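You operate a simulated robot arm through the tools that you are given. There is no shell and no other tool. Be economical: measure what you need, move in short steps, check, and stop when the job is done.

Carry out the task below with a simulated two-armed robot. There is one attempt and no reset: what you move stays moved.

## Task
Hold the blue tray marked soft rims on the top of the long bench with green legs steady with one hand, lift the yellow pad with blue band out of it with the other and set it down on the top of the long bench with green legs.

The check looks at the end state, three seconds after you hand in, the way a careful person would. Anything else that was tipped, shoved, dropped, spilled or broken makes it a failure.

## Robot
Two 7-joint arms with three-finger grippers on one trunk, on a base that drives. Base frame: it is fixed to the floor where the robot stands at the start and does not move with it; the origin is under the middle of the robot, x ahead of it, y to its left, z up; the surface under the hand at the start is at about z = 0.86. Lengths are in m, angles in rad, forces in N, time in s.
The left shoulder is at the start at [0.03, 0.124, 1.108], the right one opposite. With the tool pointing down near the work surface each hand reaches from about 0.1 to 0.78 m from the robot's upright axis, wherever it stands, measured 20 degrees to its own side. Places, roughly: top of the long bench with green legs [0.7, 0.7, 0.9]; yellow pad with blue band (9x6x4 cm) [0.7, 0.2, 0.9]. Payload 2.2 kg a hand.
The TCP of each hand is the grasp point between the finger pads, 0.028 m short of the fingertips. In the tool frame z runs along the fingers and y along their closing line. Largest opening 0.102 m; the body of the gripper starts 0.071 m behind the TCP.
Orientation is that of the tool frame in the base frame, as [roll, pitch, yaw] about the fixed x, y, z axes, in that order (R = Rz(yaw) Ry(pitch) Rx(roll)). With the fingers straight down and closing along the base's y, the tool's x points along the base's -x, its y along +y and its z along -z.

## Interface
- The arms move only by the tool apply_moves. It takes "left_series", "right_series" or both (then of equal length, played together; a hand with none holds still); each is one flat list of numbers, 7 for each row, row after row: the shift along the tool's x, y, z in units of 100 mm (1.0 is 100 mm), then the turn, a rotation vector about the tool's x, y, z in units of 60 degrees (1.0 is 60 degrees), then the finger opening in m, from 0 to 0.102. In form: [tx, ty, tz, wx, wy, wz, claw, tx, ty, tz, wx, wy, wz, claw, ...]. A call has 1 to 12 rows; each row is the pose to reach, as a shift and turn from the pose commanded when the call began, along the tool's axes at that moment. A call with a number of a shift or a turn outside -1 to 1 is refused whole. A row lasts 0.2 s, in which the tool goes at most 0.05 m and 0.15 rad; a call with a longer step from one row to the next is refused whole, and so is a gripper value outside its range. A pose out of reach is approached as far as the arm can. The call stops where the force on the tool passes 40 N (or 10 N more than at its start, if that is more) or the arm is blocked; 0.2 s more then pass. The fingers move at their own pace and stop on an object; they squeeze with about 22 N. The grip force told is the motor's: it shows also when the fingers shut on nothing. Time passes only in rows, and 0.2 s behind the last, so rows that repeat a pose let the fingers close. The reply holds the time, the measured pose of the TCP, the force on the tool along the base axes, the opening and the grip force, in the units named above and with some noise, with the torque about the TCP (base axes, N m) and any sound that the robot's microphone picked up.
- Cameras (640 x 400 px; columns grow to the right, rows downward): "scene" is now at [0.0395, 0.0042, 1.8197]; the picture's right is [0.09, -1.00, 0.00], its down [-0.85, -0.08, -0.52] and it looks along [0.51, 0.05, -0.86] (base axes); focal length 284 px, centre (320, 200). "left" rides on the left gripper at [0.072, 0.038, -0.086] in its tool frame; the picture's right is [-0.46, 0.89, 0.00], its down [-0.60, -0.32, -0.73] and it looks along [-0.65, -0.34, 0.68] (tool axes); focal length 256 px, centre (320, 200). "right" rides on the right gripper at [0.069, 0.044, -0.086] in its tool frame; the picture's right is [-0.53, 0.85, 0.00], its down [-0.58, -0.36, -0.73] and it looks along [-0.62, -0.39, 0.68] (tool axes); focal length 256 px, centre (320, 200). There is no depth. A picture from a camera that has moved, and an enlarged one, comes with that camera's place and axes in the base frame and with its lens. The place of the scene camera against the robot may be out by one fixed shift of up to 0.012 m in any direction.
- grab_frame(camera): a new picture of that camera. No time passes.
- slide_trunk(by): slides the trunk up (or, below 0, down) by that many m; the arms and the scene camera ride with it, the base frame stays. It gives what a move gives, with no picture.
- steer(legs): drives the robot by 1 to 6 legs, each [ahead, left, turn to the left] in m, m and rad, along the robot's own axes; the way and the turn of a leg run together, so that a leg with both is an arc; at most 1.5 m and 3.142 rad a leg. The arms and the cameras ride along, it lands a little off, and it stops where it bumps. It gives what a move gives.
- turn_head(pan, tilt): turns the head with the scene camera to pan (to the left, within 2.496 rad either way) and tilt (down, from -0.506 to 1.204), counted from straight ahead of the robot. It gives what a move gives.
- close_up(camera, box): a new picture of the part [left, top, right, bottom] of that camera's present view, enlarged. No time passes.
- sign_off(): hands the job in; it is judged then, once.

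Work in short steps. Places have to be worked out from the pictures, the camera data and where the tool is seen: move nearer, look again, correct. Check each grasp and each placing, and mend what went wrong. You have 120 turns and 100 pictures in all, those below and enlarged ones among them. Open the grippers and draw the arms clear of the work before you hand the job in, unless the task says otherwise; then end with one line.

The tools are called by a JSON object that holds its "api" and its "payload". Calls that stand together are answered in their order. apply_moves: Moves the arms, as the interface text tells. Its arguments: {"type":"object","properties":{"left_series":{"type":"array","items":{"type":"number"}},"right_series":{"type":"array","items":{"type":"number"}}},"required":[]} The other tools are called the same way: slide_trunk (by) slides the trunk up or down; steer (legs) drives the base; turn_head (pan, tilt) turns the head that bears the scene camera; grab_frame (camera) takes a picture; close_up (camera, box) takes an enlarged picture of a part of a camera's view; sign_off () hands the job in.

At the start:

```text
time: 0.0
left_tool_pos: [0.3618, 0.3824, 1.0914]
left_orientation: [3.141, 0.0, 3.141]
left_ft_force: [0.0, -0.2, 0.1]
left_torque: [-0.02, -0.01, 0.0]
left_opening: 0.102
left_gripper_force: 0.0
right_tool_pos: [0.417, -0.0353, 1.1734]
right_orientation: [3.14, -0.001, 3.14]
right_ft_force: [0.1, 0.9, 0.0]
right_torque: [-0.02, -0.01, -0.02]
right_opening: 0.1022
right_gripper_force: 0.1
trunk travel left (down, up): [-0.35, 0.19]
robot x, y, heading: [0.0015, -0.0011, 0.002]
head pan, tilt: [0.094, 1.028]
```

scene: 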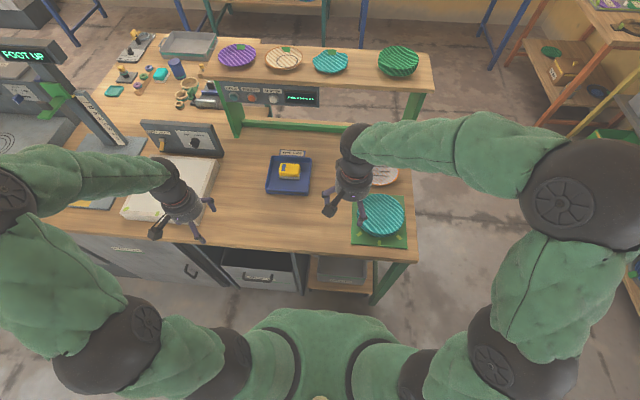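
right: 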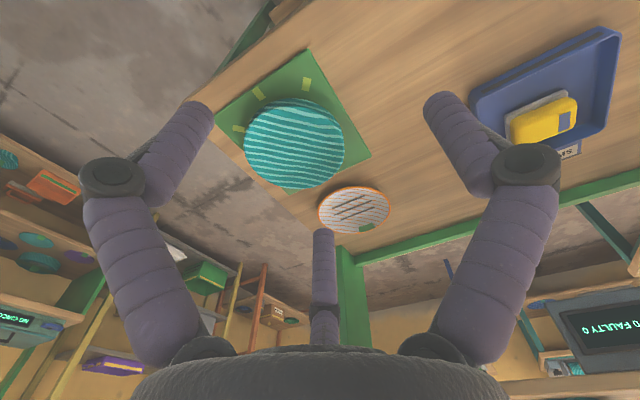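
left: 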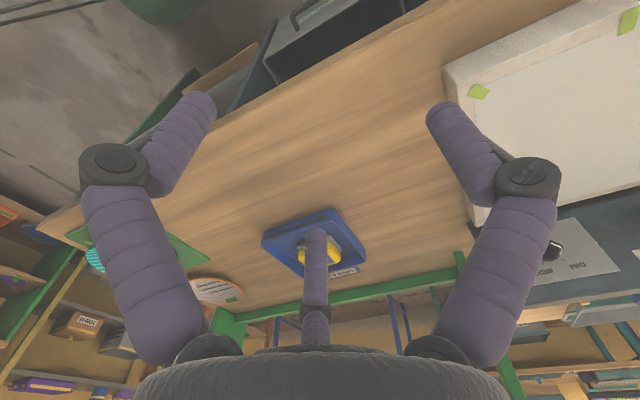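

I take an enlarged view of the tray and the area around it first.

{"api": "close_up", "payload": {"camera": "scene", "box": [220, 120, 420, 245]}}

```text
3.20 times, centred on (320, 182) of scene
camera zoom: at [0.0395, 0.0042, 1.8197], right [0.09, -1.0, 0.0], down [-0.85, -0.08, -0.52], along [0.51, 0.05, -0.86], focal length 910 px, centre (320, 256)
```

zoom: 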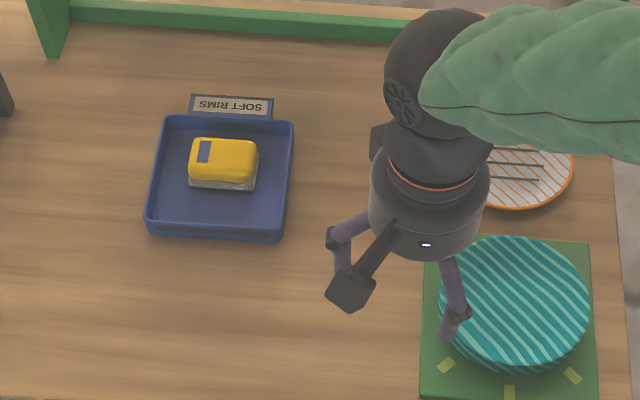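

The tray is about 17 cm square, centred near (0.714, 0.193), with the pad in its middle. I look closer with the right hand camera, at the label and the rim.

{"api": "close_up", "payload": {"camera": "right", "box": [460, 20, 640, 170]}}

{"api": "close_up", "payload": {"camera": "scene", "box": [255, 145, 325, 205]}}

```text
2.67 times, centred on (550, 95) of right
camera zoom: at [0.348, 0.0083, 1.2599], right [0.53, 0.85, 0.0], down [0.58, -0.36, 0.73], along [0.62, -0.39, -0.68], focal length 683 px, centre (-293, 480)
```

zoom: 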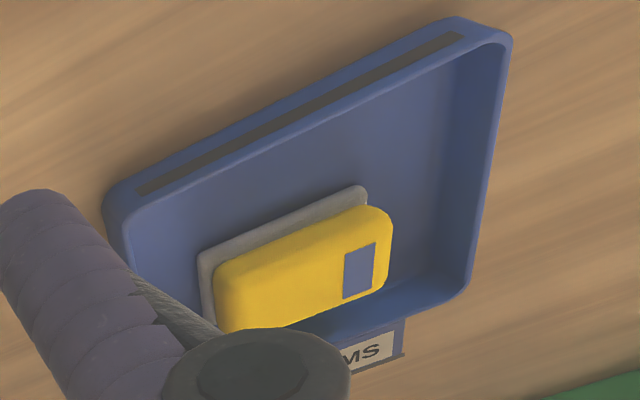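

```text
6.67 times, centred on (290, 175) of scene
camera zoom: at [0.0395, 0.0042, 1.8197], right [0.09, -1.0, 0.0], down [-0.85, -0.08, -0.52], along [0.51, 0.05, -0.86], focal length 1896 px, centre (520, 367)
```

zoom: 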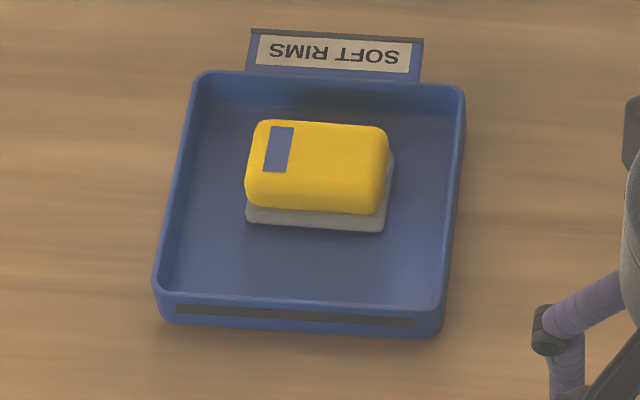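

The walls look about 3.5 cm high. Plan: the left hand grips the left wall near the front, leaning back, and the right hand turns 90° to take the pad across its 6 cm side. First I move the left hand forward and turn the right hand partway.

{"api": "apply_moves", "payload": {"left_series": [-0.2, -0.16, 0, 0, 0, 0, 0.102, -0.4, -0.33, 0, 0, 0, 0, 0.102, -0.6, -0.5, 0, 0, 0, 0, 0.102, -0.8, -0.66, 0, 0, 0, 0, 0.102, -0.9, -0.8, 0, 0, 0, 0, 0.102, -1, -0.95, 0, 0, 0, 0, 0.102], "right_series": [0, 0, 0, 0, 0, -0.125, 0.102, 0, 0, 0, 0, 0, -0.25, 0.102, 0, 0, 0, 0, 0, -0.375, 0.102, 0, 0, 0, 0, 0, -0.5, 0.102, 0, 0, 0, 0, 0, -0.625, 0.102, 0, 0, 0, 0, 0, -0.75, 0.102]}}

```text
time: 1.4
left_tool_pos: [0.4628, 0.2876, 1.0914]
left_orientation: [-3.142, 0.0, 3.141]
left_ft_force: [0.1, 0.3, 0.4]
left_torque: [0.01, 0.01, -0.01]
left_opening: 0.1019
left_gripper_force: 0.2
right_tool_pos: [0.417, -0.0343, 1.1745]
right_orientation: [3.14, 0.001, -2.354]
right_ft_force: [0.6, -0.1, -1.0]
right_torque: [-0.01, 0.03, -0.01]
right_opening: 0.102
right_gripper_force: 0.1
trunk travel left (down, up): [-0.35, 0.19]
robot x, y, heading: [0.0007, 0.0022, -0.004]
head pan, tilt: [0.094, 1.028]
```

Both moves went as commanded. Now the left goes on forward with its lean, and the right finishes its turn.

{"api": "apply_moves", "payload": {"left_series": [-0.25, -0.02, 0, 0, -0.1, 0, 0.102, -0.5, -0.04, 0, 0, -0.2, 0, 0.102, -0.75, -0.06, 0, 0, -0.3, 0, 0.102, -1, -0.08, 0, 0, -0.4, 0, 0.102, -1, -0.08, 0, 0, -0.4, 0, 0.102, -1, -0.08, 0, 0, -0.4, 0, 0.102], "right_series": [0, 0, 0, 0, 0, -0.125, 0.102, 0, 0, 0, 0, 0, -0.25, 0.102, 0, 0, 0, 0, 0, -0.375, 0.102, 0, 0, 0, 0, 0, -0.5, 0.102, 0, 0, 0, 0, 0, -0.625, 0.102, 0, 0, 0, 0, 0, -0.75, 0.102]}}

{"api": "grab_frame", "payload": {"camera": "left"}}

{"api": "grab_frame", "payload": {"camera": "scene"}}

```text
time: 2.8
left_tool_pos: [0.5637, 0.279, 1.0937]
left_orientation: [-3.141, 0.418, -3.141]
left_ft_force: [-0.3, 0.7, 1.3]
left_torque: [0.03, 0.02, 0.02]
left_opening: 0.1023
left_gripper_force: 0.0
right_tool_pos: [0.4163, -0.0343, 1.1742]
right_orientation: [3.141, 0.002, -1.567]
right_ft_force: [0.0, 0.4, -0.2]
right_torque: [0.05, -0.01, -0.04]
right_opening: 0.1021
right_gripper_force: 0.1
trunk travel left (down, up): [-0.35, 0.19]
robot x, y, heading: [-0.0025, 0.0008, 0.001]
head pan, tilt: [0.094, 1.028]
```

```text
93 pictures are left
camera left: at [0.461, 0.3177, 1.1432], right [0.42, 0.89, 0.19], down [0.25, -0.32, 0.91], along [0.87, -0.34, -0.36], focal length 256 px, centre (320, 200)
```

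left: 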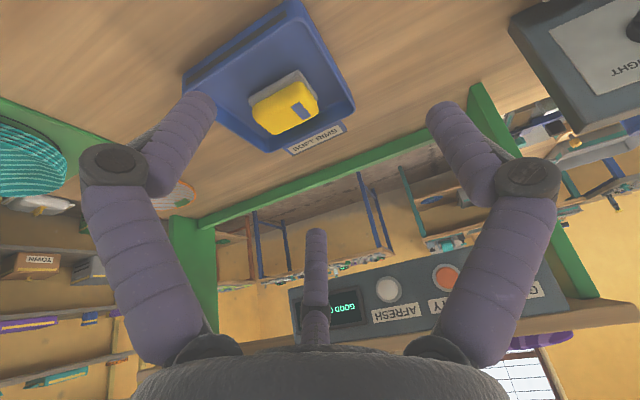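

```text
92 pictures are left
camera scene: at [0.0397, 0.0041, 1.8197], right [0.09, -1.0, 0.0], down [-0.85, -0.08, -0.52], along [0.51, 0.05, -0.86], focal length 284 px, centre (320, 200)
```

scene: 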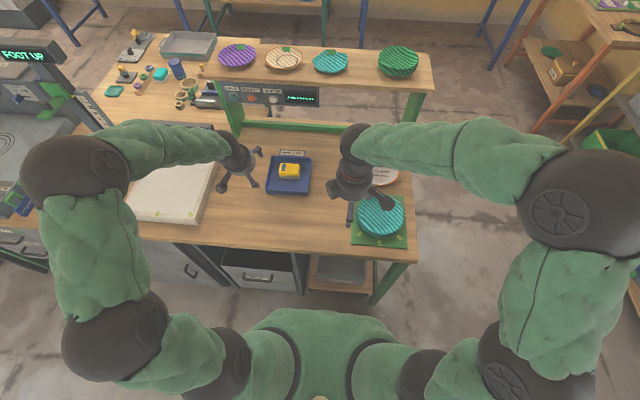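

The left camera seems to show three prongs on the hand. I check how they close in free air before trusting the geometry.

{"api": "apply_moves", "payload": {"left_series": [0, 0, 0, 0, 0, 0, 0.03, 0, 0, 0, 0, 0, 0, 0.03, 0, 0, 0, 0, 0, 0, 0.03]}}

{"api": "grab_frame", "payload": {"camera": "left"}}

{"api": "close_up", "payload": {"camera": "scene", "box": [190, 110, 430, 260]}}

```text
time: 3.6
left_tool_pos: [0.562, 0.2792, 1.093]
left_orientation: [3.141, 0.418, -3.141]
left_ft_force: [-0.1, 0.2, -0.2]
left_torque: [0.02, 0.02, -0.01]
left_opening: 0.0297
left_gripper_force: 0.1
right_tool_pos: [0.4172, -0.0348, 1.1727]
right_orientation: [3.141, 0.0, -1.573]
right_ft_force: [0.6, -0.2, 0.8]
right_torque: [0.01, 0.02, 0.01]
right_opening: 0.1019
right_gripper_force: 0.1
trunk travel left (down, up): [-0.35, 0.19]
robot x, y, heading: [0.0019, 0.0036, 0.004]
head pan, tilt: [0.094, 1.028]
```

```text
91 pictures are left
camera left: at [0.4608, 0.3177, 1.1432], right [0.42, 0.89, 0.19], down [0.25, -0.32, 0.91], along [0.87, -0.34, -0.36], focal length 256 px, centre (320, 200)
```

left: 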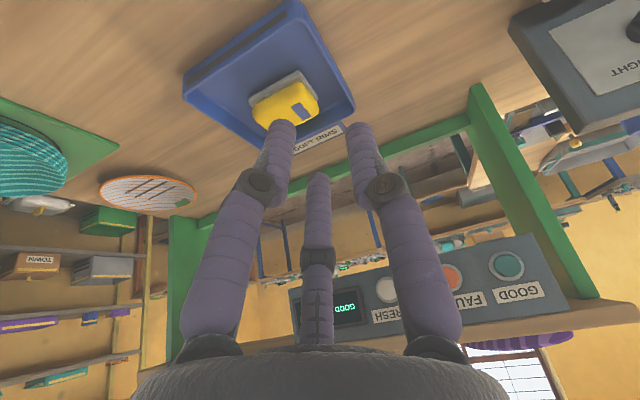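

```text
2.67 times, centred on (310, 185) of scene
camera zoom: at [0.0395, 0.0041, 1.8197], right [0.09, -1.0, 0.0], down [-0.85, -0.08, -0.52], along [0.51, 0.05, -0.86], focal length 758 px, centre (347, 240)
```

zoom: 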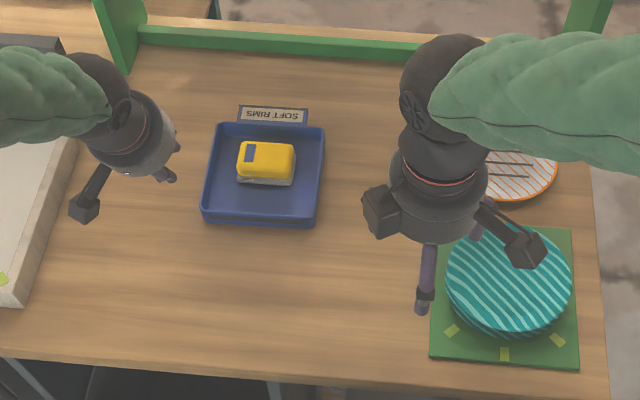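

The prongs close radially: one from +y and two from −y, about 120° apart. A thin wall and a 6 cm pad still fit either way. The left wall is at about y≈0.275, so I lower the left hand above it in two stages.

{"api": "apply_moves", "payload": {"left_series": [-0.09, -0.05, 0.4, 0, 0, 0, 0.06, -0.178, -0.09, 0.8, 0, 0, 0, 0.06]}}

{"api": "apply_moves", "payload": {"left_series": [-0.06, 0, 0.25, 0, 0, 0, 0.06, -0.12, 0, 0.5, 0, 0, 0, 0.06, -0.178, 0, 0.75, 0, 0, 0, 0.06]}}

{"api": "grab_frame", "payload": {"camera": "left"}}

{"api": "close_up", "payload": {"camera": "scene", "box": [220, 120, 380, 220]}}

```text
time: 4.2
left_tool_pos: [0.6111, 0.2715, 1.0275]
left_orientation: [3.141, 0.417, -3.141]
left_ft_force: [-0.5, -0.4, 0.1]
left_torque: [0.0, 0.04, 0.0]
left_opening: 0.0598
left_gripper_force: 0.0
right_tool_pos: [0.4169, -0.0346, 1.1735]
right_orientation: [3.14, -0.002, -1.571]
right_ft_force: [0.2, 0.0, 0.0]
right_torque: [-0.01, 0.03, 0.0]
right_opening: 0.1022
right_gripper_force: 0.1
trunk travel left (down, up): [-0.35, 0.19]
robot x, y, heading: [-0.0002, 0.0, 0.001]
head pan, tilt: [0.094, 1.028]
```

```text
time: 5.0
left_tool_pos: [0.6599, 0.2717, 0.9625]
left_orientation: [3.141, 0.42, 3.14]
left_ft_force: [-0.3, -0.6, -0.6]
left_torque: [-0.04, 0.07, -0.01]
left_opening: 0.0599
left_gripper_force: 0.1
right_tool_pos: [0.4176, -0.0341, 1.1732]
right_orientation: [3.141, 0.0, -1.573]
right_ft_force: [0.2, 0.5, -0.9]
right_torque: [0.03, 0.0, 0.0]
right_opening: 0.1021
right_gripper_force: 0.1
trunk travel left (down, up): [-0.35, 0.19]
robot x, y, heading: [-0.0031, -0.0, -0.0]
head pan, tilt: [0.094, 1.028]
```

```text
89 pictures are left
camera left: at [0.5587, 0.3103, 1.013], right [0.42, 0.89, 0.19], down [0.26, -0.32, 0.91], along [0.87, -0.34, -0.36], focal length 256 px, centre (320, 200)
```

left: 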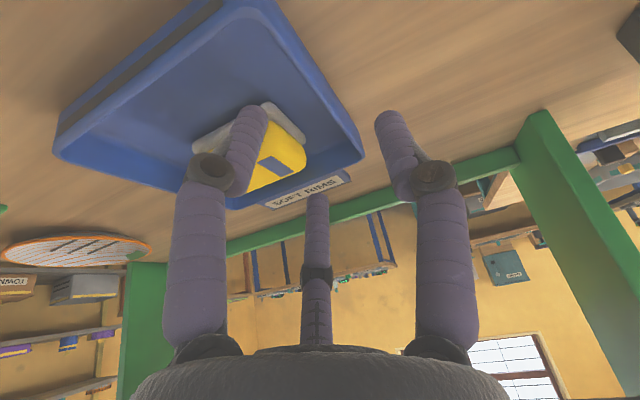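

```text
4.00 times, centred on (300, 170) of scene
camera zoom: at [0.0413, 0.0044, 1.8197], right [0.09, -1.0, 0.0], down [-0.85, -0.08, -0.52], along [0.51, 0.05, -0.86], focal length 1138 px, centre (400, 320)
```

zoom: 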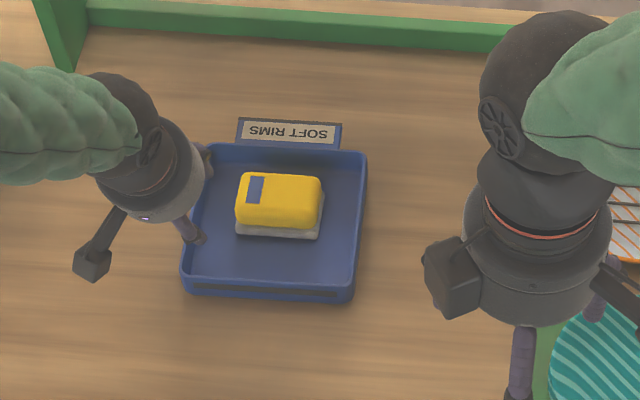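

The left wall's outer face comes out at y≈0.277, with the centre near 0.274. I descend about 5 cm so that it sits between the prongs.

{"api": "apply_moves", "payload": {"left_series": [0.07, -0.03, 0.17, 0, 0, 0, 0.06, 0.15, -0.03, 0.34, 0, 0, 0, 0.06, 0.19, -0.03, 0.43, 0, 0, 0, 0.06, 0.223, -0.03, 0.5, 0, 0, 0, 0.06]}}

{"api": "grab_frame", "payload": {"camera": "left"}}

{"api": "close_up", "payload": {"camera": "scene", "box": [240, 140, 320, 200]}}

```text
time: 6.0
left_tool_pos: [0.6602, 0.2675, 0.9098]
left_orientation: [3.141, 0.419, 3.142]
left_ft_force: [0.5, 0.0, -0.1]
left_torque: [-0.01, 0.0, 0.0]
left_opening: 0.06
left_gripper_force: 0.1
right_tool_pos: [0.4182, -0.0347, 1.1734]
right_orientation: [3.14, 0.0, -1.571]
right_ft_force: [-0.2, -0.6, 0.4]
right_torque: [-0.01, 0.02, -0.01]
right_opening: 0.1021
right_gripper_force: 0.0
trunk travel left (down, up): [-0.35, 0.19]
robot x, y, heading: [-0.0044, 0.0011, 0.0]
head pan, tilt: [0.094, 1.028]
```

```text
87 pictures are left
camera left: at [0.5578, 0.3056, 0.9592], right [0.42, 0.89, 0.19], down [0.25, -0.32, 0.91], along [0.87, -0.34, -0.36], focal length 256 px, centre (320, 200)
```

left: 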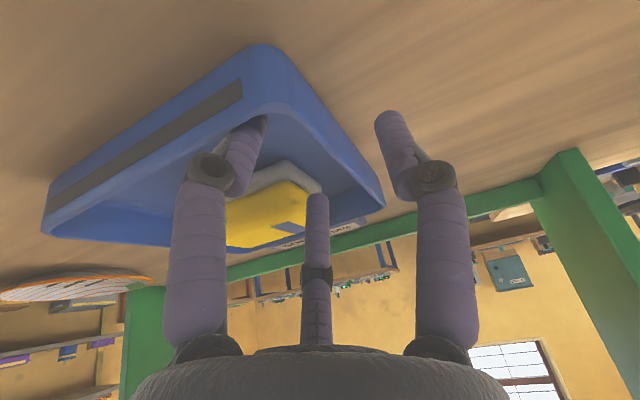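

```text
6.67 times, centred on (280, 170) of scene
camera zoom: at [0.0398, 0.0044, 1.8197], right [0.09, -1.0, 0.0], down [-0.85, -0.08, -0.52], along [0.51, 0.05, -0.86], focal length 1896 px, centre (587, 400)
```

zoom: 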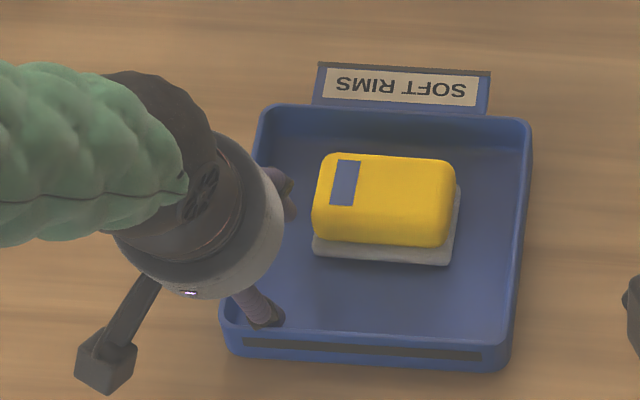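

One prong is inside the tray and one outside, and there's no contact force yet. I lower 6 mm more and close on the wall.

{"api": "apply_moves", "payload": {"left_series": [0.012, 0, 0.027, 0, 0, 0, 0.06, 0.024, 0, 0.055, 0, 0, 0, 0.06, 0.024, 0, 0.055, 0, 0, 0, 0.04, 0.024, 0, 0.055, 0, 0, 0, 0.025, 0.024, 0, 0.055, 0, 0, 0, 0.015, 0.024, 0, 0.055, 0, 0, 0, 0.008]}}

{"api": "grab_frame", "payload": {"camera": "left"}}

{"api": "close_up", "payload": {"camera": "scene", "box": [240, 140, 320, 200]}}

```text
time: 7.4
left_tool_pos: [0.6573, 0.268, 0.9048]
left_orientation: [-3.14, 0.42, -3.141]
left_ft_force: [0.1, 0.0, 0.0]
left_torque: [0.05, -0.03, 0.05]
left_opening: 0.0091
left_gripper_force: 22.2
right_tool_pos: [0.4168, -0.034, 1.1727]
right_orientation: [3.14, 0.002, -1.572]
right_ft_force: [0.2, -0.3, -0.5]
right_torque: [0.0, 0.0, -0.02]
right_opening: 0.102
right_gripper_force: 0.1
trunk travel left (down, up): [-0.35, 0.19]
robot x, y, heading: [0.0031, 0.0014, -0.001]
head pan, tilt: [0.094, 1.028]
```

```text
85 pictures are left
camera left: at [0.5568, 0.3057, 0.9542], right [0.42, 0.89, 0.19], down [0.26, -0.32, 0.91], along [0.87, -0.34, -0.36], focal length 256 px, centre (320, 200)
```

left: 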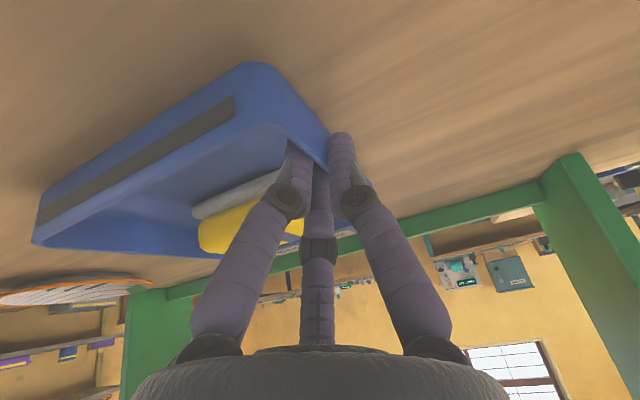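

```text
6.67 times, centred on (280, 170) of scene
camera zoom: at [0.0397, 0.0042, 1.8197], right [0.09, -1.0, 0.0], down [-0.85, -0.08, -0.52], along [0.51, 0.05, -0.86], focal length 1896 px, centre (587, 400)
```

zoom: 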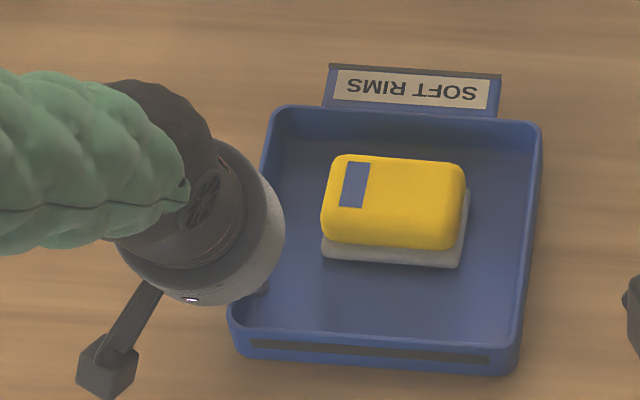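

The wall is held at 22 N, with the tray shifted about 5 mm to the right and still flat. I now bring the right hand toward the pad, keeping to the right of the left hand.

{"api": "apply_moves", "payload": {"right_series": [-0.2, -0.3, 0, 0, 0, 0, 0.102, -0.4, -0.6, 0, 0, 0, 0, 0.102, -0.6, -0.8, 0, 0, 0, 0, 0.102, -0.7, -1, 0, 0, 0, 0, 0.102]}}

{"api": "apply_moves", "payload": {"right_series": [-0.1, -0.3, 0, 0, 0, 0, 0.102, -0.3, -0.6, 0.1, 0, 0, 0, 0.102, -0.4, -0.8, 0.3, 0, 0, 0, 0.102, -0.5, -1, 0.4, 0, 0, 0, 0.102]}}

{"api": "grab_frame", "payload": {"camera": "right"}}

{"api": "grab_frame", "payload": {"camera": "scene"}}

```text
time: 8.4
left_tool_pos: [0.6581, 0.2665, 0.9036]
left_orientation: [-3.141, 0.418, -3.141]
left_ft_force: [1.0, 0.1, 0.0]
left_torque: [0.1, 0.05, 0.06]
left_opening: 0.009
left_gripper_force: 21.6
right_tool_pos: [0.5167, 0.0352, 1.1739]
right_orientation: [3.139, 0.0, -1.572]
right_ft_force: [-0.1, 0.2, -0.4]
right_torque: [0.03, 0.05, 0.02]
right_opening: 0.1019
right_gripper_force: 0.1
trunk travel left (down, up): [-0.35, 0.19]
robot x, y, heading: [0.0016, 0.0001, -0.002]
head pan, tilt: [0.094, 1.028]
```

```text
time: 9.4
left_tool_pos: [0.6595, 0.2675, 0.9043]
left_orientation: [3.14, 0.419, 3.141]
left_ft_force: [0.5, 0.1, 0.4]
left_torque: [0.04, 0.09, 0.06]
left_opening: 0.0092
left_gripper_force: 22.0
right_tool_pos: [0.6155, 0.0842, 1.1315]
right_orientation: [3.139, 0.001, -1.571]
right_ft_force: [0.9, 0.1, -0.8]
right_torque: [-0.01, 0.04, -0.01]
right_opening: 0.1018
right_gripper_force: 0.1
trunk travel left (down, up): [-0.35, 0.19]
robot x, y, heading: [0.0013, 0.0029, 0.002]
head pan, tilt: [0.094, 1.028]
```

```text
83 pictures are left
camera right: at [0.5727, 0.0153, 1.2178], right [-0.85, 0.53, 0.0], down [0.37, 0.58, 0.73], along [0.39, 0.62, -0.68], focal length 256 px, centre (320, 200)
```

right: 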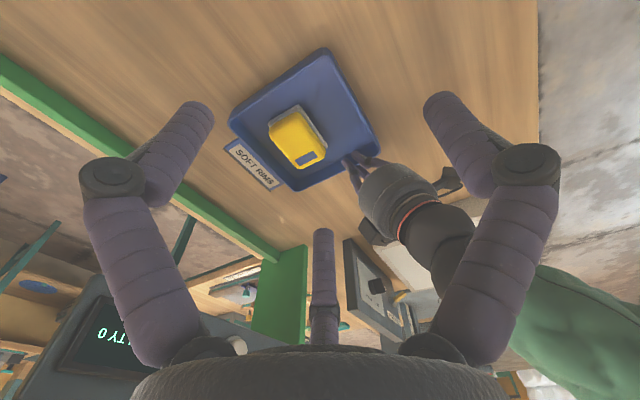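

```text
82 pictures are left
camera scene: at [0.0404, 0.0048, 1.8197], right [0.09, -1.0, 0.0], down [-0.85, -0.08, -0.52], along [0.51, 0.05, -0.86], focal length 284 px, centre (320, 200)
```

scene: 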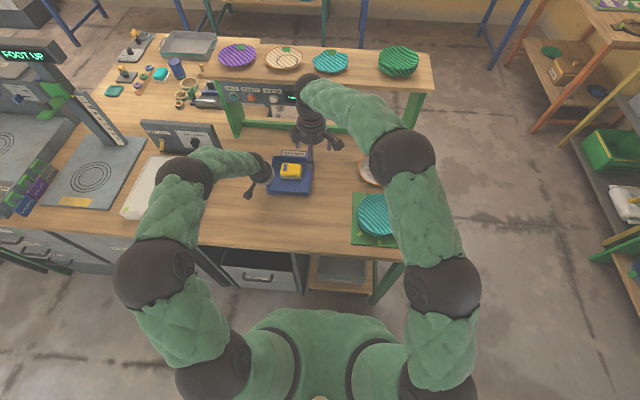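

I enlarge the right camera's view of the pad for a better fix on its position and height.

{"api": "close_up", "payload": {"camera": "right", "box": [220, 40, 390, 200]}}

```text
2.50 times, centred on (305, 120) of right
camera zoom: at [0.5727, 0.0153, 1.2178], right [-0.85, 0.53, 0.0], down [0.37, 0.58, 0.73], along [0.39, 0.62, -0.68], focal length 640 px, centre (358, 400)
```

zoom: 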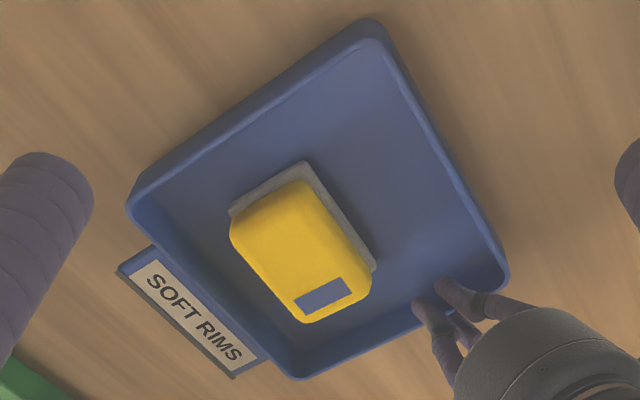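

The pad centre is about (0.712, 0.182), with its top near z=0.91 on the grey base. I bring the right hand above it.

{"api": "apply_moves", "payload": {"right_series": [-0.1, -0.4, 0, 0, 0, 0, 0.102, -0.3, -0.8, 0.1, 0, 0, 0, 0.102, -0.6, -1, 0.3, 0, 0, 0, 0.102, -0.9, -1, 0.6, 0, 0, 0, 0.102, -0.96, -1, 0.9, 0, 0, 0, 0.102]}}

{"api": "grab_frame", "payload": {"camera": "right"}}

{"api": "close_up", "payload": {"camera": "scene", "box": [220, 100, 380, 220]}}

{"api": "grab_frame", "payload": {"camera": "left"}}

```text
time: 10.6
left_tool_pos: [0.6588, 0.269, 0.9031]
left_orientation: [-3.14, 0.419, -3.141]
left_ft_force: [0.6, -0.9, -0.4]
left_torque: [0.09, 0.05, 0.07]
left_opening: 0.0088
left_gripper_force: 22.1
right_tool_pos: [0.674, 0.1543, 1.0672]
right_orientation: [-3.14, 0.001, -1.571]
right_ft_force: [-0.2, 0.2, 0.4]
right_torque: [0.01, 0.01, 0.0]
right_opening: 0.1022
right_gripper_force: 0.0
right hand out of reach, approached as far as the arm can: row 2, 3, 4, 5
trunk travel left (down, up): [-0.35, 0.19]
robot x, y, heading: [-0.0036, -0.0016, -0.001]
head pan, tilt: [0.094, 1.028]
```

```text
80 pictures are left
camera right: at [0.6307, 0.0833, 1.1528], right [-0.84, 0.53, 0.0], down [0.36, 0.58, 0.73], along [0.39, 0.62, -0.68], focal length 256 px, centre (320, 200)
```

right: 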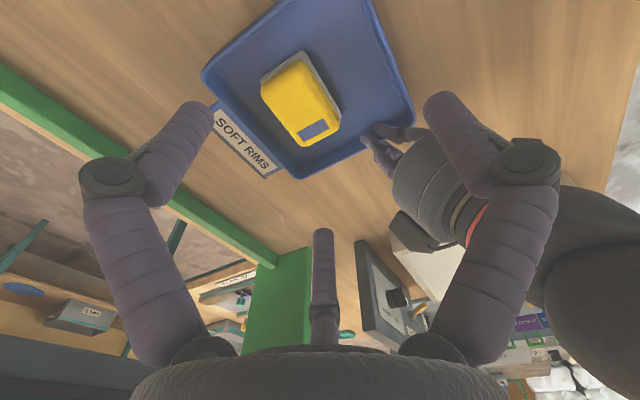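

```text
3.33 times, centred on (300, 160) of scene
camera zoom: at [0.0401, 0.0052, 1.8198], right [0.09, -1.0, 0.0], down [-0.85, -0.08, -0.52], along [0.51, 0.05, -0.86], focal length 948 px, centre (387, 333)
```

zoom: 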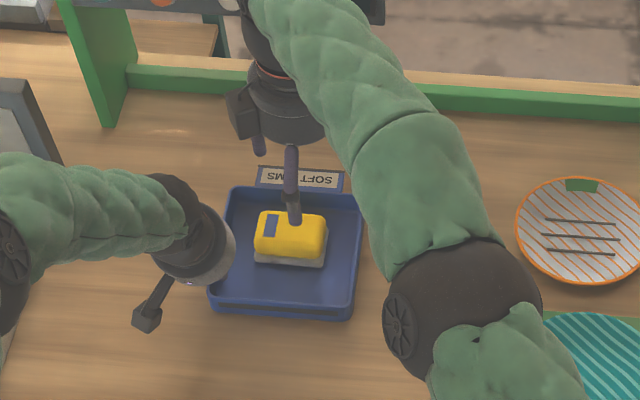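

```text
78 pictures are left
camera left: at [0.5572, 0.3062, 0.9541], right [0.42, 0.89, 0.19], down [0.25, -0.32, 0.91], along [0.87, -0.34, -0.36], focal length 256 px, centre (320, 200)
```

left: 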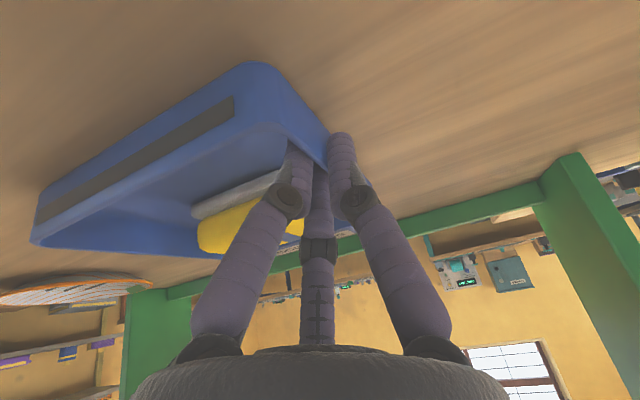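

The right arm is at its limit there. Leaning the hand 25° to the right about its closing axis brings the wrist nearer the shoulder, and it also moves away from the left hand.

{"api": "apply_moves", "payload": {"right_series": [0, 0, 0, 0, -0.1, 0, 0.102, 0, 0, 0, 0, -0.2, 0, 0.102, 0, 0, 0, 0, -0.3, 0, 0.102, 0, 0, 0, 0, -0.4, 0, 0.102, 0, 0, 0, 0, -0.45, 0, 0.102, 0, 0, 0, 0, -0.45, 0, 0.102]}}

{"api": "close_up", "payload": {"camera": "scene", "box": [220, 100, 380, 220]}}

```text
time: 12.0
left_tool_pos: [0.6588, 0.2676, 0.904]
left_orientation: [-3.139, 0.418, 3.141]
left_ft_force: [-0.4, 0.3, -0.5]
left_torque: [0.09, 0.02, 0.0]
left_opening: 0.0092
left_gripper_force: 22.2
right_tool_pos: [0.6698, 0.1497, 1.0648]
right_orientation: [3.14, 0.472, -1.571]
right_ft_force: [0.5, -0.5, 0.2]
right_torque: [0.0, -0.02, -0.02]
right_opening: 0.1022
right_gripper_force: 0.1
trunk travel left (down, up): [-0.35, 0.19]
robot x, y, heading: [0.0007, 0.0001, -0.002]
head pan, tilt: [0.094, 1.028]
```

```text
3.33 times, centred on (300, 160) of scene
camera zoom: at [0.0399, 0.0044, 1.8197], right [0.09, -1.0, 0.0], down [-0.85, -0.08, -0.52], along [0.51, 0.05, -0.86], focal length 948 px, centre (387, 333)
```

zoom: 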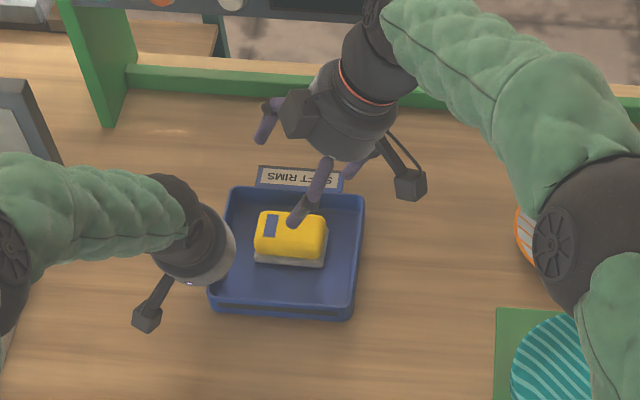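

The hand leaned in place. I try reaching (0.716, 0.182, 1.0) from here.

{"api": "apply_moves", "payload": {"right_series": [0, -0.15, 0.24, 0, 0, 0, 0.102, 0, -0.3, 0.48, 0, 0, 0, 0.102, 0.01, -0.46, 0.724, 0, 0, 0, 0.102, 0.01, -0.46, 0.724, 0, 0, 0, 0.102]}}

{"api": "grab_frame", "payload": {"camera": "right"}}

{"api": "close_up", "payload": {"camera": "scene", "box": [220, 100, 380, 220]}}

```text
time: 13.0
left_tool_pos: [0.6585, 0.2659, 0.9049]
left_orientation: [3.141, 0.418, -3.142]
left_ft_force: [-0.2, 0.6, 0.4]
left_torque: [0.03, 0.03, 0.01]
left_opening: 0.0089
left_gripper_force: 21.8
right_tool_pos: [0.7071, 0.1785, 1.0054]
right_orientation: [-3.141, 0.473, -1.572]
right_ft_force: [0.2, 0.7, 0.1]
right_torque: [0.0, 0.0, -0.01]
right_opening: 0.1022
right_gripper_force: 0.1
right hand out of reach, approached as far as the arm can: row 3, 4
trunk travel left (down, up): [-0.35, 0.19]
robot x, y, heading: [-0.0013, 0.0014, 0.003]
head pan, tilt: [0.094, 1.028]
```

```text
76 pictures are left
camera right: at [0.6643, 0.0765, 1.0501], right [-0.85, 0.48, 0.24], down [0.36, 0.18, 0.91], along [0.39, 0.86, -0.33], focal length 256 px, centre (320, 200)
```

right: 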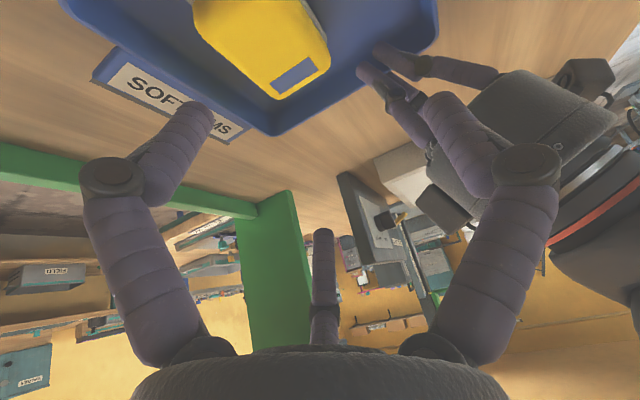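

```text
3.33 times, centred on (300, 160) of scene
camera zoom: at [0.0399, 0.0043, 1.8198], right [0.09, -1.0, 0.0], down [-0.85, -0.08, -0.52], along [0.51, 0.05, -0.86], focal length 948 px, centre (387, 333)
```

zoom: 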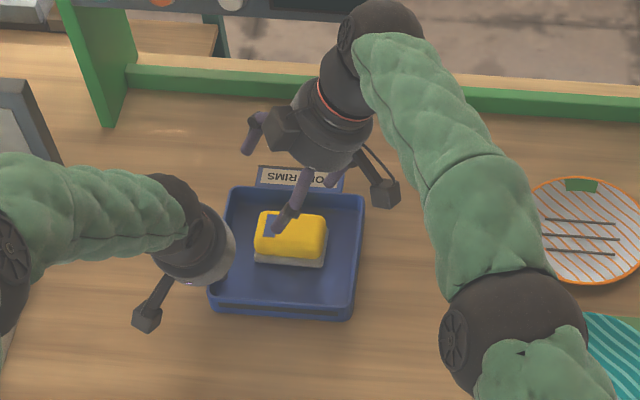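

It's nearly there, and going lower gains reach. I descend to about z=0.95 while correcting x.

{"api": "apply_moves", "payload": {"right_series": [0.12, -0.03, 0.24, 0, 0, 0, 0.102, 0.25, -0.06, 0.48, 0, 0, 0, 0.102, 0.25, -0.07, 0.48, 0, 0, 0, 0.102]}}

{"api": "grab_frame", "payload": {"camera": "right"}}

{"api": "close_up", "payload": {"camera": "scene", "box": [240, 130, 340, 205]}}

```text
time: 13.8
left_tool_pos: [0.658, 0.2673, 0.9037]
left_orientation: [3.141, 0.418, 3.14]
left_ft_force: [0.7, -0.6, 0.2]
left_torque: [0.08, 0.03, 0.05]
left_opening: 0.009
left_gripper_force: 21.8
right_tool_pos: [0.7025, 0.1724, 0.9599]
right_orientation: [3.141, 0.472, -1.57]
right_ft_force: [0.0, 0.4, 0.6]
right_torque: [0.01, 0.01, -0.01]
right_opening: 0.102
right_gripper_force: 0.0
right hand out of reach, approached as far as the arm can: row 1, 2, 3
trunk travel left (down, up): [-0.35, 0.19]
robot x, y, heading: [-0.0007, 0.0026, 0.0]
head pan, tilt: [0.094, 1.028]
```

```text
74 pictures are left
camera right: at [0.66, 0.0719, 1.0051], right [-0.85, 0.48, 0.24], down [0.37, 0.18, 0.91], along [0.39, 0.86, -0.33], focal length 256 px, centre (320, 200)
```

right: 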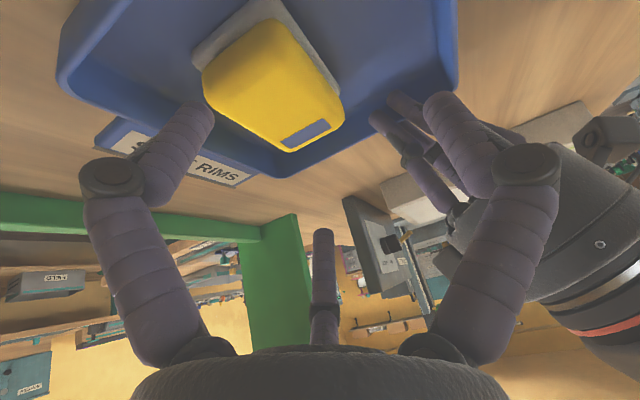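

```text
5.33 times, centred on (290, 168) of scene
camera zoom: at [0.0399, 0.0043, 1.8197], right [0.09, -1.0, 0.0], down [-0.85, -0.08, -0.52], along [0.51, 0.05, -0.86], focal length 1517 px, centre (480, 373)
```

zoom: 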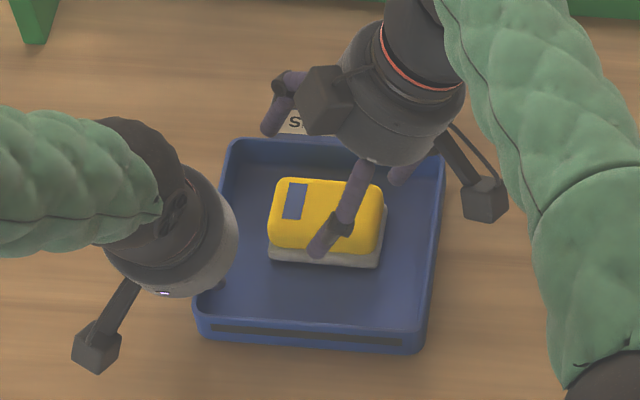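

The reach falls short by about 1 cm and gets worse lower down. The cleaner fix is to let go, lift both hands clear and drive the base a little closer, then redo the hold. First, the right hand goes up and back.

{"api": "apply_moves", "payload": {"right_series": [-0.15, 0.1, -0.32, 0, 0, 0, 0.102, -0.2, 0.3, -0.6, 0, 0, 0, 0.102, -0.1, 0.6, -0.85, 0, 0, 0, 0.102, 0.06, 0.8, -0.98, 0, 0, 0, 0.102], "left_series": [0, 0, 0, 0, 0, 0, 0.02, 0, 0, 0, 0, 0, 0, 0.035, 0, 0, 0, 0, 0, 0, 0.05, 0, 0, 0, 0, 0, 0, 0.05]}}

{"api": "apply_moves", "payload": {"left_series": [-0.16, 0, -0.37, 0, 0, 0, 0.05, -0.32, 0, -0.74, 0, 0, 0, 0.05, -0.42, 0, -0.96, 0, 0, 0, 0.05]}}

{"api": "grab_frame", "payload": {"camera": "scene"}}

```text
time: 14.8
left_tool_pos: [0.6581, 0.2665, 0.9046]
left_orientation: [3.14, 0.419, -3.14]
left_ft_force: [0.4, -0.2, -0.4]
left_torque: [-0.02, -0.02, -0.01]
left_opening: 0.05
left_gripper_force: 0.1
right_tool_pos: [0.696, 0.1577, 1.0236]
right_orientation: [3.137, 0.474, -1.57]
right_ft_force: [0.0, -1.2, 0.6]
right_torque: [0.03, -0.01, 0.01]
right_opening: 0.1018
right_gripper_force: 0.1
right hand out of reach, approached as far as the arm can: row 2, 3, 4
trunk travel left (down, up): [-0.35, 0.19]
robot x, y, heading: [0.0017, 0.0009, -0.001]
head pan, tilt: [0.094, 1.028]
```

```text
time: 15.6
left_tool_pos: [0.6573, 0.266, 1.008]
left_orientation: [-3.141, 0.418, 3.141]
left_ft_force: [-0.5, 0.0, -1.1]
left_torque: [0.01, -0.02, -0.03]
left_opening: 0.0499
left_gripper_force: 0.0
right_tool_pos: [0.6961, 0.1575, 1.023]
right_orientation: [3.138, 0.472, -1.572]
right_ft_force: [0.2, 0.7, 0.4]
right_torque: [0.0, -0.03, -0.02]
right_opening: 0.1021
right_gripper_force: 0.1
trunk travel left (down, up): [-0.35, 0.19]
robot x, y, heading: [-0.0007, -0.0013, -0.001]
head pan, tilt: [0.094, 1.028]
```

```text
72 pictures are left
camera scene: at [0.0391, 0.0038, 1.8197], right [0.09, -1.0, 0.0], down [-0.85, -0.08, -0.52], along [0.51, 0.05, -0.86], focal length 284 px, centre (320, 200)
```

scene: 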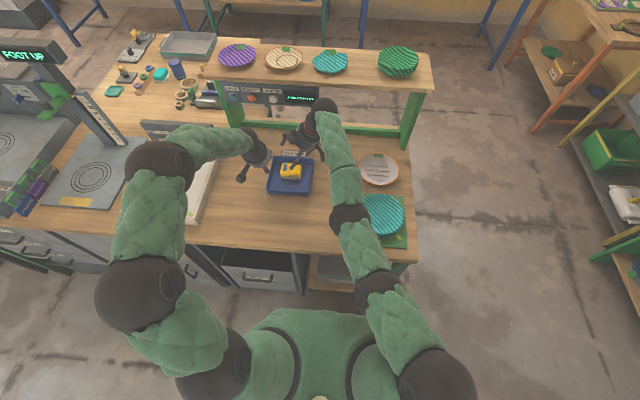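

The right arm is still fully stretched, so I pull it back toward the robot.

{"api": "apply_moves", "payload": {"right_series": [0, 0.3, 0, 0, 0, 0, 0.102, 0, 0.7, 0, 0, 0, 0, 0.102, 0, 1, -0.1, 0, 0, 0, 0.102, 0, 1, -0.4, 0, 0, 0, 0.102, 0, 1, -0.6, 0, 0, 0, 0.102]}}

{"api": "grab_frame", "payload": {"camera": "scene"}}

```text
time: 16.8
left_tool_pos: [0.6589, 0.267, 1.0087]
left_orientation: [3.141, 0.42, -3.139]
left_ft_force: [0.5, 0.0, -0.1]
left_torque: [-0.01, 0.02, 0.02]
left_opening: 0.0501
left_gripper_force: 0.1
right_tool_pos: [0.6878, 0.1829, 1.032]
right_orientation: [3.14, 0.47, -1.57]
right_ft_force: [-0.9, 0.7, -0.7]
right_torque: [0.0, 0.02, -0.03]
right_opening: 0.1021
right_gripper_force: 0.2
right hand out of reach, approached as far as the arm can: row 1, 2, 3, 4, 5
trunk travel left (down, up): [-0.35, 0.19]
robot x, y, heading: [0.0016, 0.0027, 0.001]
head pan, tilt: [0.094, 1.028]
```

```text
71 pictures are left
camera scene: at [0.0396, 0.0043, 1.8197], right [0.09, -1.0, 0.0], down [-0.85, -0.08, -0.52], along [0.51, 0.05, -0.86], focal length 284 px, centre (320, 200)
```

scene: 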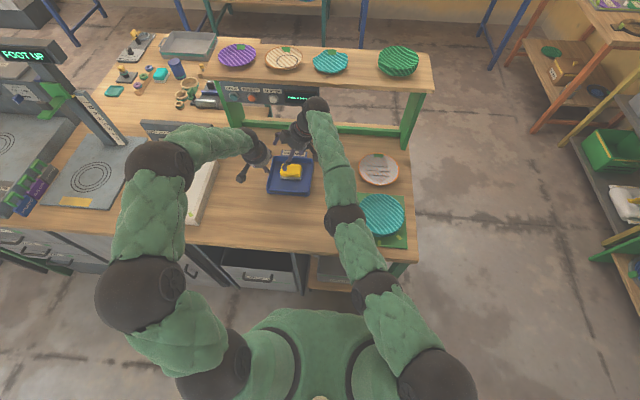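

The arm seems to be caught near a joint limit rather than just stretched. I undo the lean while moving right, away from the left hand.

{"api": "apply_moves", "payload": {"right_series": [0.2, 0, -0.1, 0, 0.1, 0, 0.102, 0.4, 0, -0.2, 0, 0.2, 0, 0.102, 0.6, 0, -0.3, 0, 0.3, 0, 0.102, 0.8, 0, -0.4, 0, 0.4, 0, 0.102, 0.9, 0, -0.45, 0, 0.45, 0, 0.102]}}

{"api": "grab_frame", "payload": {"camera": "scene"}}

```text
time: 18.0
left_tool_pos: [0.6588, 0.2667, 1.0075]
left_orientation: [3.141, 0.418, -3.141]
left_ft_force: [-0.2, 0.0, -0.3]
left_torque: [0.0, 0.02, 0.03]
left_opening: 0.0501
left_gripper_force: 0.0
right_tool_pos: [0.6871, 0.0839, 1.0322]
right_orientation: [3.139, 0.0, -1.571]
right_ft_force: [0.3, -0.5, 0.3]
right_torque: [0.02, -0.01, 0.0]
right_opening: 0.1023
right_gripper_force: 0.0
trunk travel left (down, up): [-0.35, 0.19]
robot x, y, heading: [0.0012, 0.0037, 0.002]
head pan, tilt: [0.094, 1.028]
```

```text
70 pictures are left
camera scene: at [0.0397, 0.0042, 1.8197], right [0.09, -1.0, 0.0], down [-0.85, -0.08, -0.52], along [0.51, 0.05, -0.86], focal length 284 px, centre (320, 200)
```

scene: 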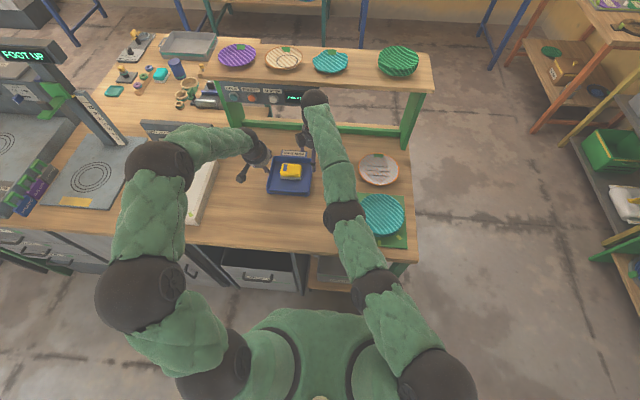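

The right elbow now looks lower than before. I check it against the plate on the green mat.

{"api": "close_up", "payload": {"camera": "scene", "box": [270, 80, 470, 330]}}

```text
1.60 times, centred on (370, 205) of scene
camera zoom: at [0.0397, 0.0042, 1.8197], right [0.09, -1.0, 0.0], down [-0.85, -0.08, -0.52], along [0.51, 0.05, -0.86], focal length 455 px, centre (240, 192)
```

zoom: 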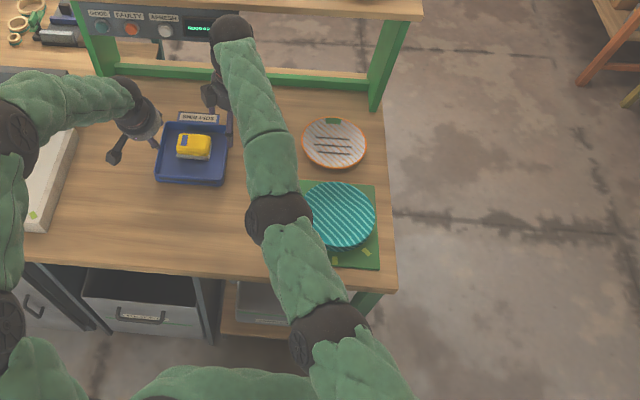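

The elbow sits at about z≈1.0, clear of everything but low. I retract both hands up and back before turning the base.

{"api": "apply_moves", "payload": {"right_series": [0, 0.2, -0.3, 0, 0, 0, 0.102, 0.1, 0.4, -0.6, 0, 0, 0, 0.102, 0.3, 0.7, -0.8, 0, 0, 0, 0.102, 0.5, 1, -1, 0, 0, 0, 0.102], "left_series": [0, 0, -0.3, 0, 0, 0, 0.05, 0.1, 0, -0.6, 0, 0, 0, 0.05, 0.15, 0, -0.9, 0, 0, 0, 0.05, 0.2, 0, -1, 0, 0, 0, 0.05]}}

{"api": "apply_moves", "payload": {"right_series": [0.1, 0.3, -0.1, 0, 0, 0.13, 0.102, 0.3, 0.6, -0.2, 0, 0, 0.26, 0.102, 0.5, 0.8, -0.3, 0, 0, 0.39, 0.102, 0.6, 1, -0.3, 0, 0, 0.52, 0.102]}}

{"api": "grab_frame", "payload": {"camera": "scene"}}

```text
time: 19.0
left_tool_pos: [0.5983, 0.2666, 1.0914]
left_orientation: [3.14, 0.419, 3.141]
left_ft_force: [0.6, -0.3, 0.6]
left_torque: [0.03, -0.02, -0.05]
left_opening: 0.0501
left_gripper_force: 0.1
right_tool_pos: [0.6855, 0.0824, 1.0898]
right_orientation: [3.137, -0.001, -1.57]
right_ft_force: [0.7, -0.1, 0.4]
right_torque: [-0.01, 0.0, -0.01]
right_opening: 0.102
right_gripper_force: 0.1
right hand out of reach, approached as far as the arm can: row 1, 2, 3, 4
trunk travel left (down, up): [-0.35, 0.19]
robot x, y, heading: [0.0029, 0.0036, 0.002]
head pan, tilt: [0.094, 1.028]
```

```text
time: 20.0
left_tool_pos: [0.5978, 0.2711, 1.0899]
left_orientation: [-3.137, 0.42, -3.14]
left_ft_force: [-0.2, 1.0, -0.1]
left_torque: [-0.07, -0.03, -0.08]
left_opening: 0.0502
left_gripper_force: 0.0
right_tool_pos: [0.6189, 0.1164, 1.0747]
right_orientation: [3.012, -0.171, -1.931]
right_ft_force: [1.0, 0.6, 3.2]
right_torque: [0.0, -0.01, -0.01]
right_opening: 0.1019
right_gripper_force: 0.0
right hand out of reach, approached as far as the arm can: row 1, 2, 3, 4
trunk travel left (down, up): [-0.35, 0.19]
robot x, y, heading: [-0.0021, -0.0007, -0.002]
head pan, tilt: [0.094, 1.028]
```

```text
68 pictures are left
camera scene: at [0.0376, 0.0109, 1.8197], right [0.09, -1.0, 0.0], down [-0.85, -0.08, -0.52], along [0.52, 0.04, -0.86], focal length 284 px, centre (320, 200)
```

scene: 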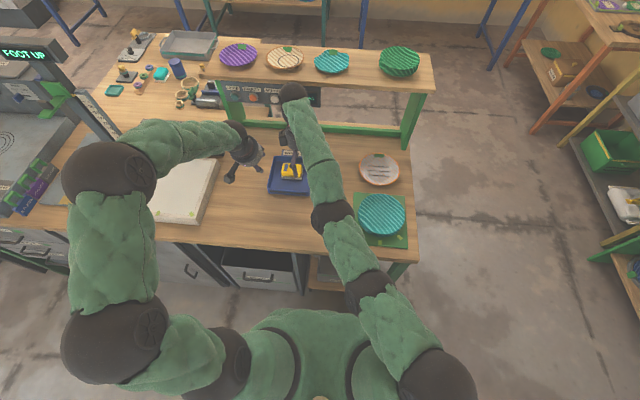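

The right arm is stalled in an awkward posture. I try a pure unwinding of its yaw, with no shift, to see whether it frees up.

{"api": "apply_moves", "payload": {"right_series": [0, 0, 0, 0, 0, 0.12, 0.102, 0, 0, 0, 0, 0, 0.24, 0.102, 0, 0, 0, 0, 0, 0.36, 0.102]}}

{"api": "grab_frame", "payload": {"camera": "scene"}}

```text
time: 20.8
left_tool_pos: [0.5999, 0.2677, 1.0922]
left_orientation: [3.14, 0.418, -3.141]
left_ft_force: [0.3, 0.3, 0.3]
left_torque: [0.04, -0.01, 0.02]
left_opening: 0.05
left_gripper_force: 0.1
right_tool_pos: [0.6216, 0.1116, 1.0713]
right_orientation: [3.078, -0.209, -2.308]
right_ft_force: [-0.2, -0.3, 0.1]
right_torque: [-0.01, 0.0, 0.02]
right_opening: 0.1021
right_gripper_force: 0.1
trunk travel left (down, up): [-0.35, 0.19]
robot x, y, heading: [0.0001, -0.001, -0.0]
head pan, tilt: [0.094, 1.028]
```

```text
67 pictures are left
camera scene: at [0.0396, 0.0041, 1.8197], right [0.09, -1.0, 0.0], down [-0.85, -0.08, -0.52], along [0.51, 0.05, -0.86], focal length 284 px, centre (320, 200)
```

scene: 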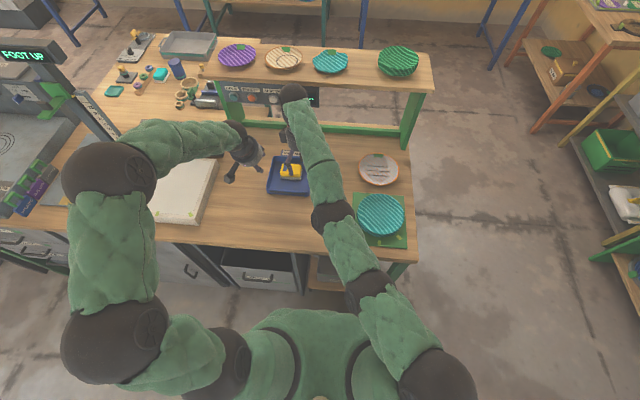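

The yaw unwinds freely, so I continue and then try pulling back.

{"api": "apply_moves", "payload": {"right_series": [0, 0, 0, 0, 0, 0.13, 0.102, 0, 0, 0, 0, 0, 0.26, 0.102, 0, 0, 0, 0, 0, 0.39, 0.102, 0, 0, 0, 0, 0, 0.52, 0.102, 0, 0, 0, 0, 0, 0.65, 0.102]}}

{"api": "apply_moves", "payload": {"right_series": [0.1, 0, -0.1, 0, 0, 0, 0.102, 0.25, 0, -0.2, 0, 0, 0, 0.102, 0.4, 0, -0.3, 0, 0, 0, 0.102]}}

{"api": "grab_frame", "payload": {"camera": "scene"}}

```text
time: 22.0
left_tool_pos: [0.5998, 0.2671, 1.0902]
left_orientation: [3.14, 0.419, 3.141]
left_ft_force: [-0.2, 0.0, 0.5]
left_torque: [0.07, -0.03, 0.01]
left_opening: 0.0503
left_gripper_force: 0.2
right_tool_pos: [0.6203, 0.1135, 1.0732]
right_orientation: [-3.056, -0.203, -3.006]
right_ft_force: [0.4, -0.3, -0.3]
right_torque: [0.01, -0.01, 0.0]
right_opening: 0.1021
right_gripper_force: 0.1
trunk travel left (down, up): [-0.35, 0.19]
robot x, y, heading: [0.001, -0.0007, -0.003]
head pan, tilt: [0.094, 1.028]
```

```text
time: 22.8
left_tool_pos: [0.5969, 0.2663, 1.0935]
left_orientation: [3.141, 0.42, 3.141]
left_ft_force: [-0.4, -0.7, 0.5]
left_torque: [0.04, -0.02, 0.06]
left_opening: 0.0499
left_gripper_force: 0.1
right_tool_pos: [0.5865, 0.108, 1.1155]
right_orientation: [-3.06, -0.19, -3.004]
right_ft_force: [-0.8, -1.1, 2.8]
right_torque: [0.11, -0.02, -0.04]
right_opening: 0.102
right_gripper_force: 0.1
right hand out of reach, approached as far as the arm can: row 1, 2
trunk travel left (down, up): [-0.35, 0.19]
robot x, y, heading: [-0.0018, -0.0021, 0.005]
head pan, tilt: [0.094, 1.028]
```

```text
66 pictures are left
camera scene: at [0.0358, 0.0008, 1.8207], right [0.09, -1.0, 0.0], down [-0.85, -0.08, -0.52], along [0.52, 0.05, -0.85], focal length 284 px, centre (320, 200)
```

scene: 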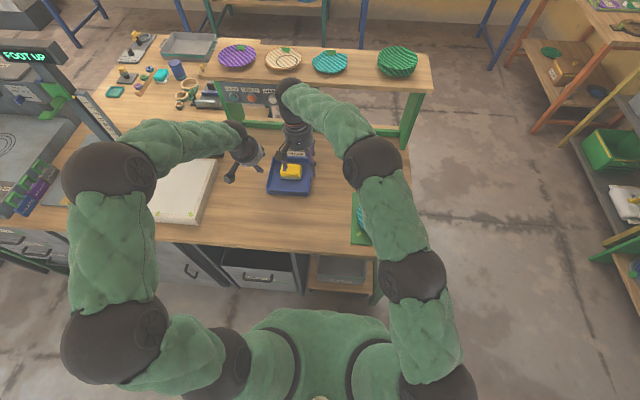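

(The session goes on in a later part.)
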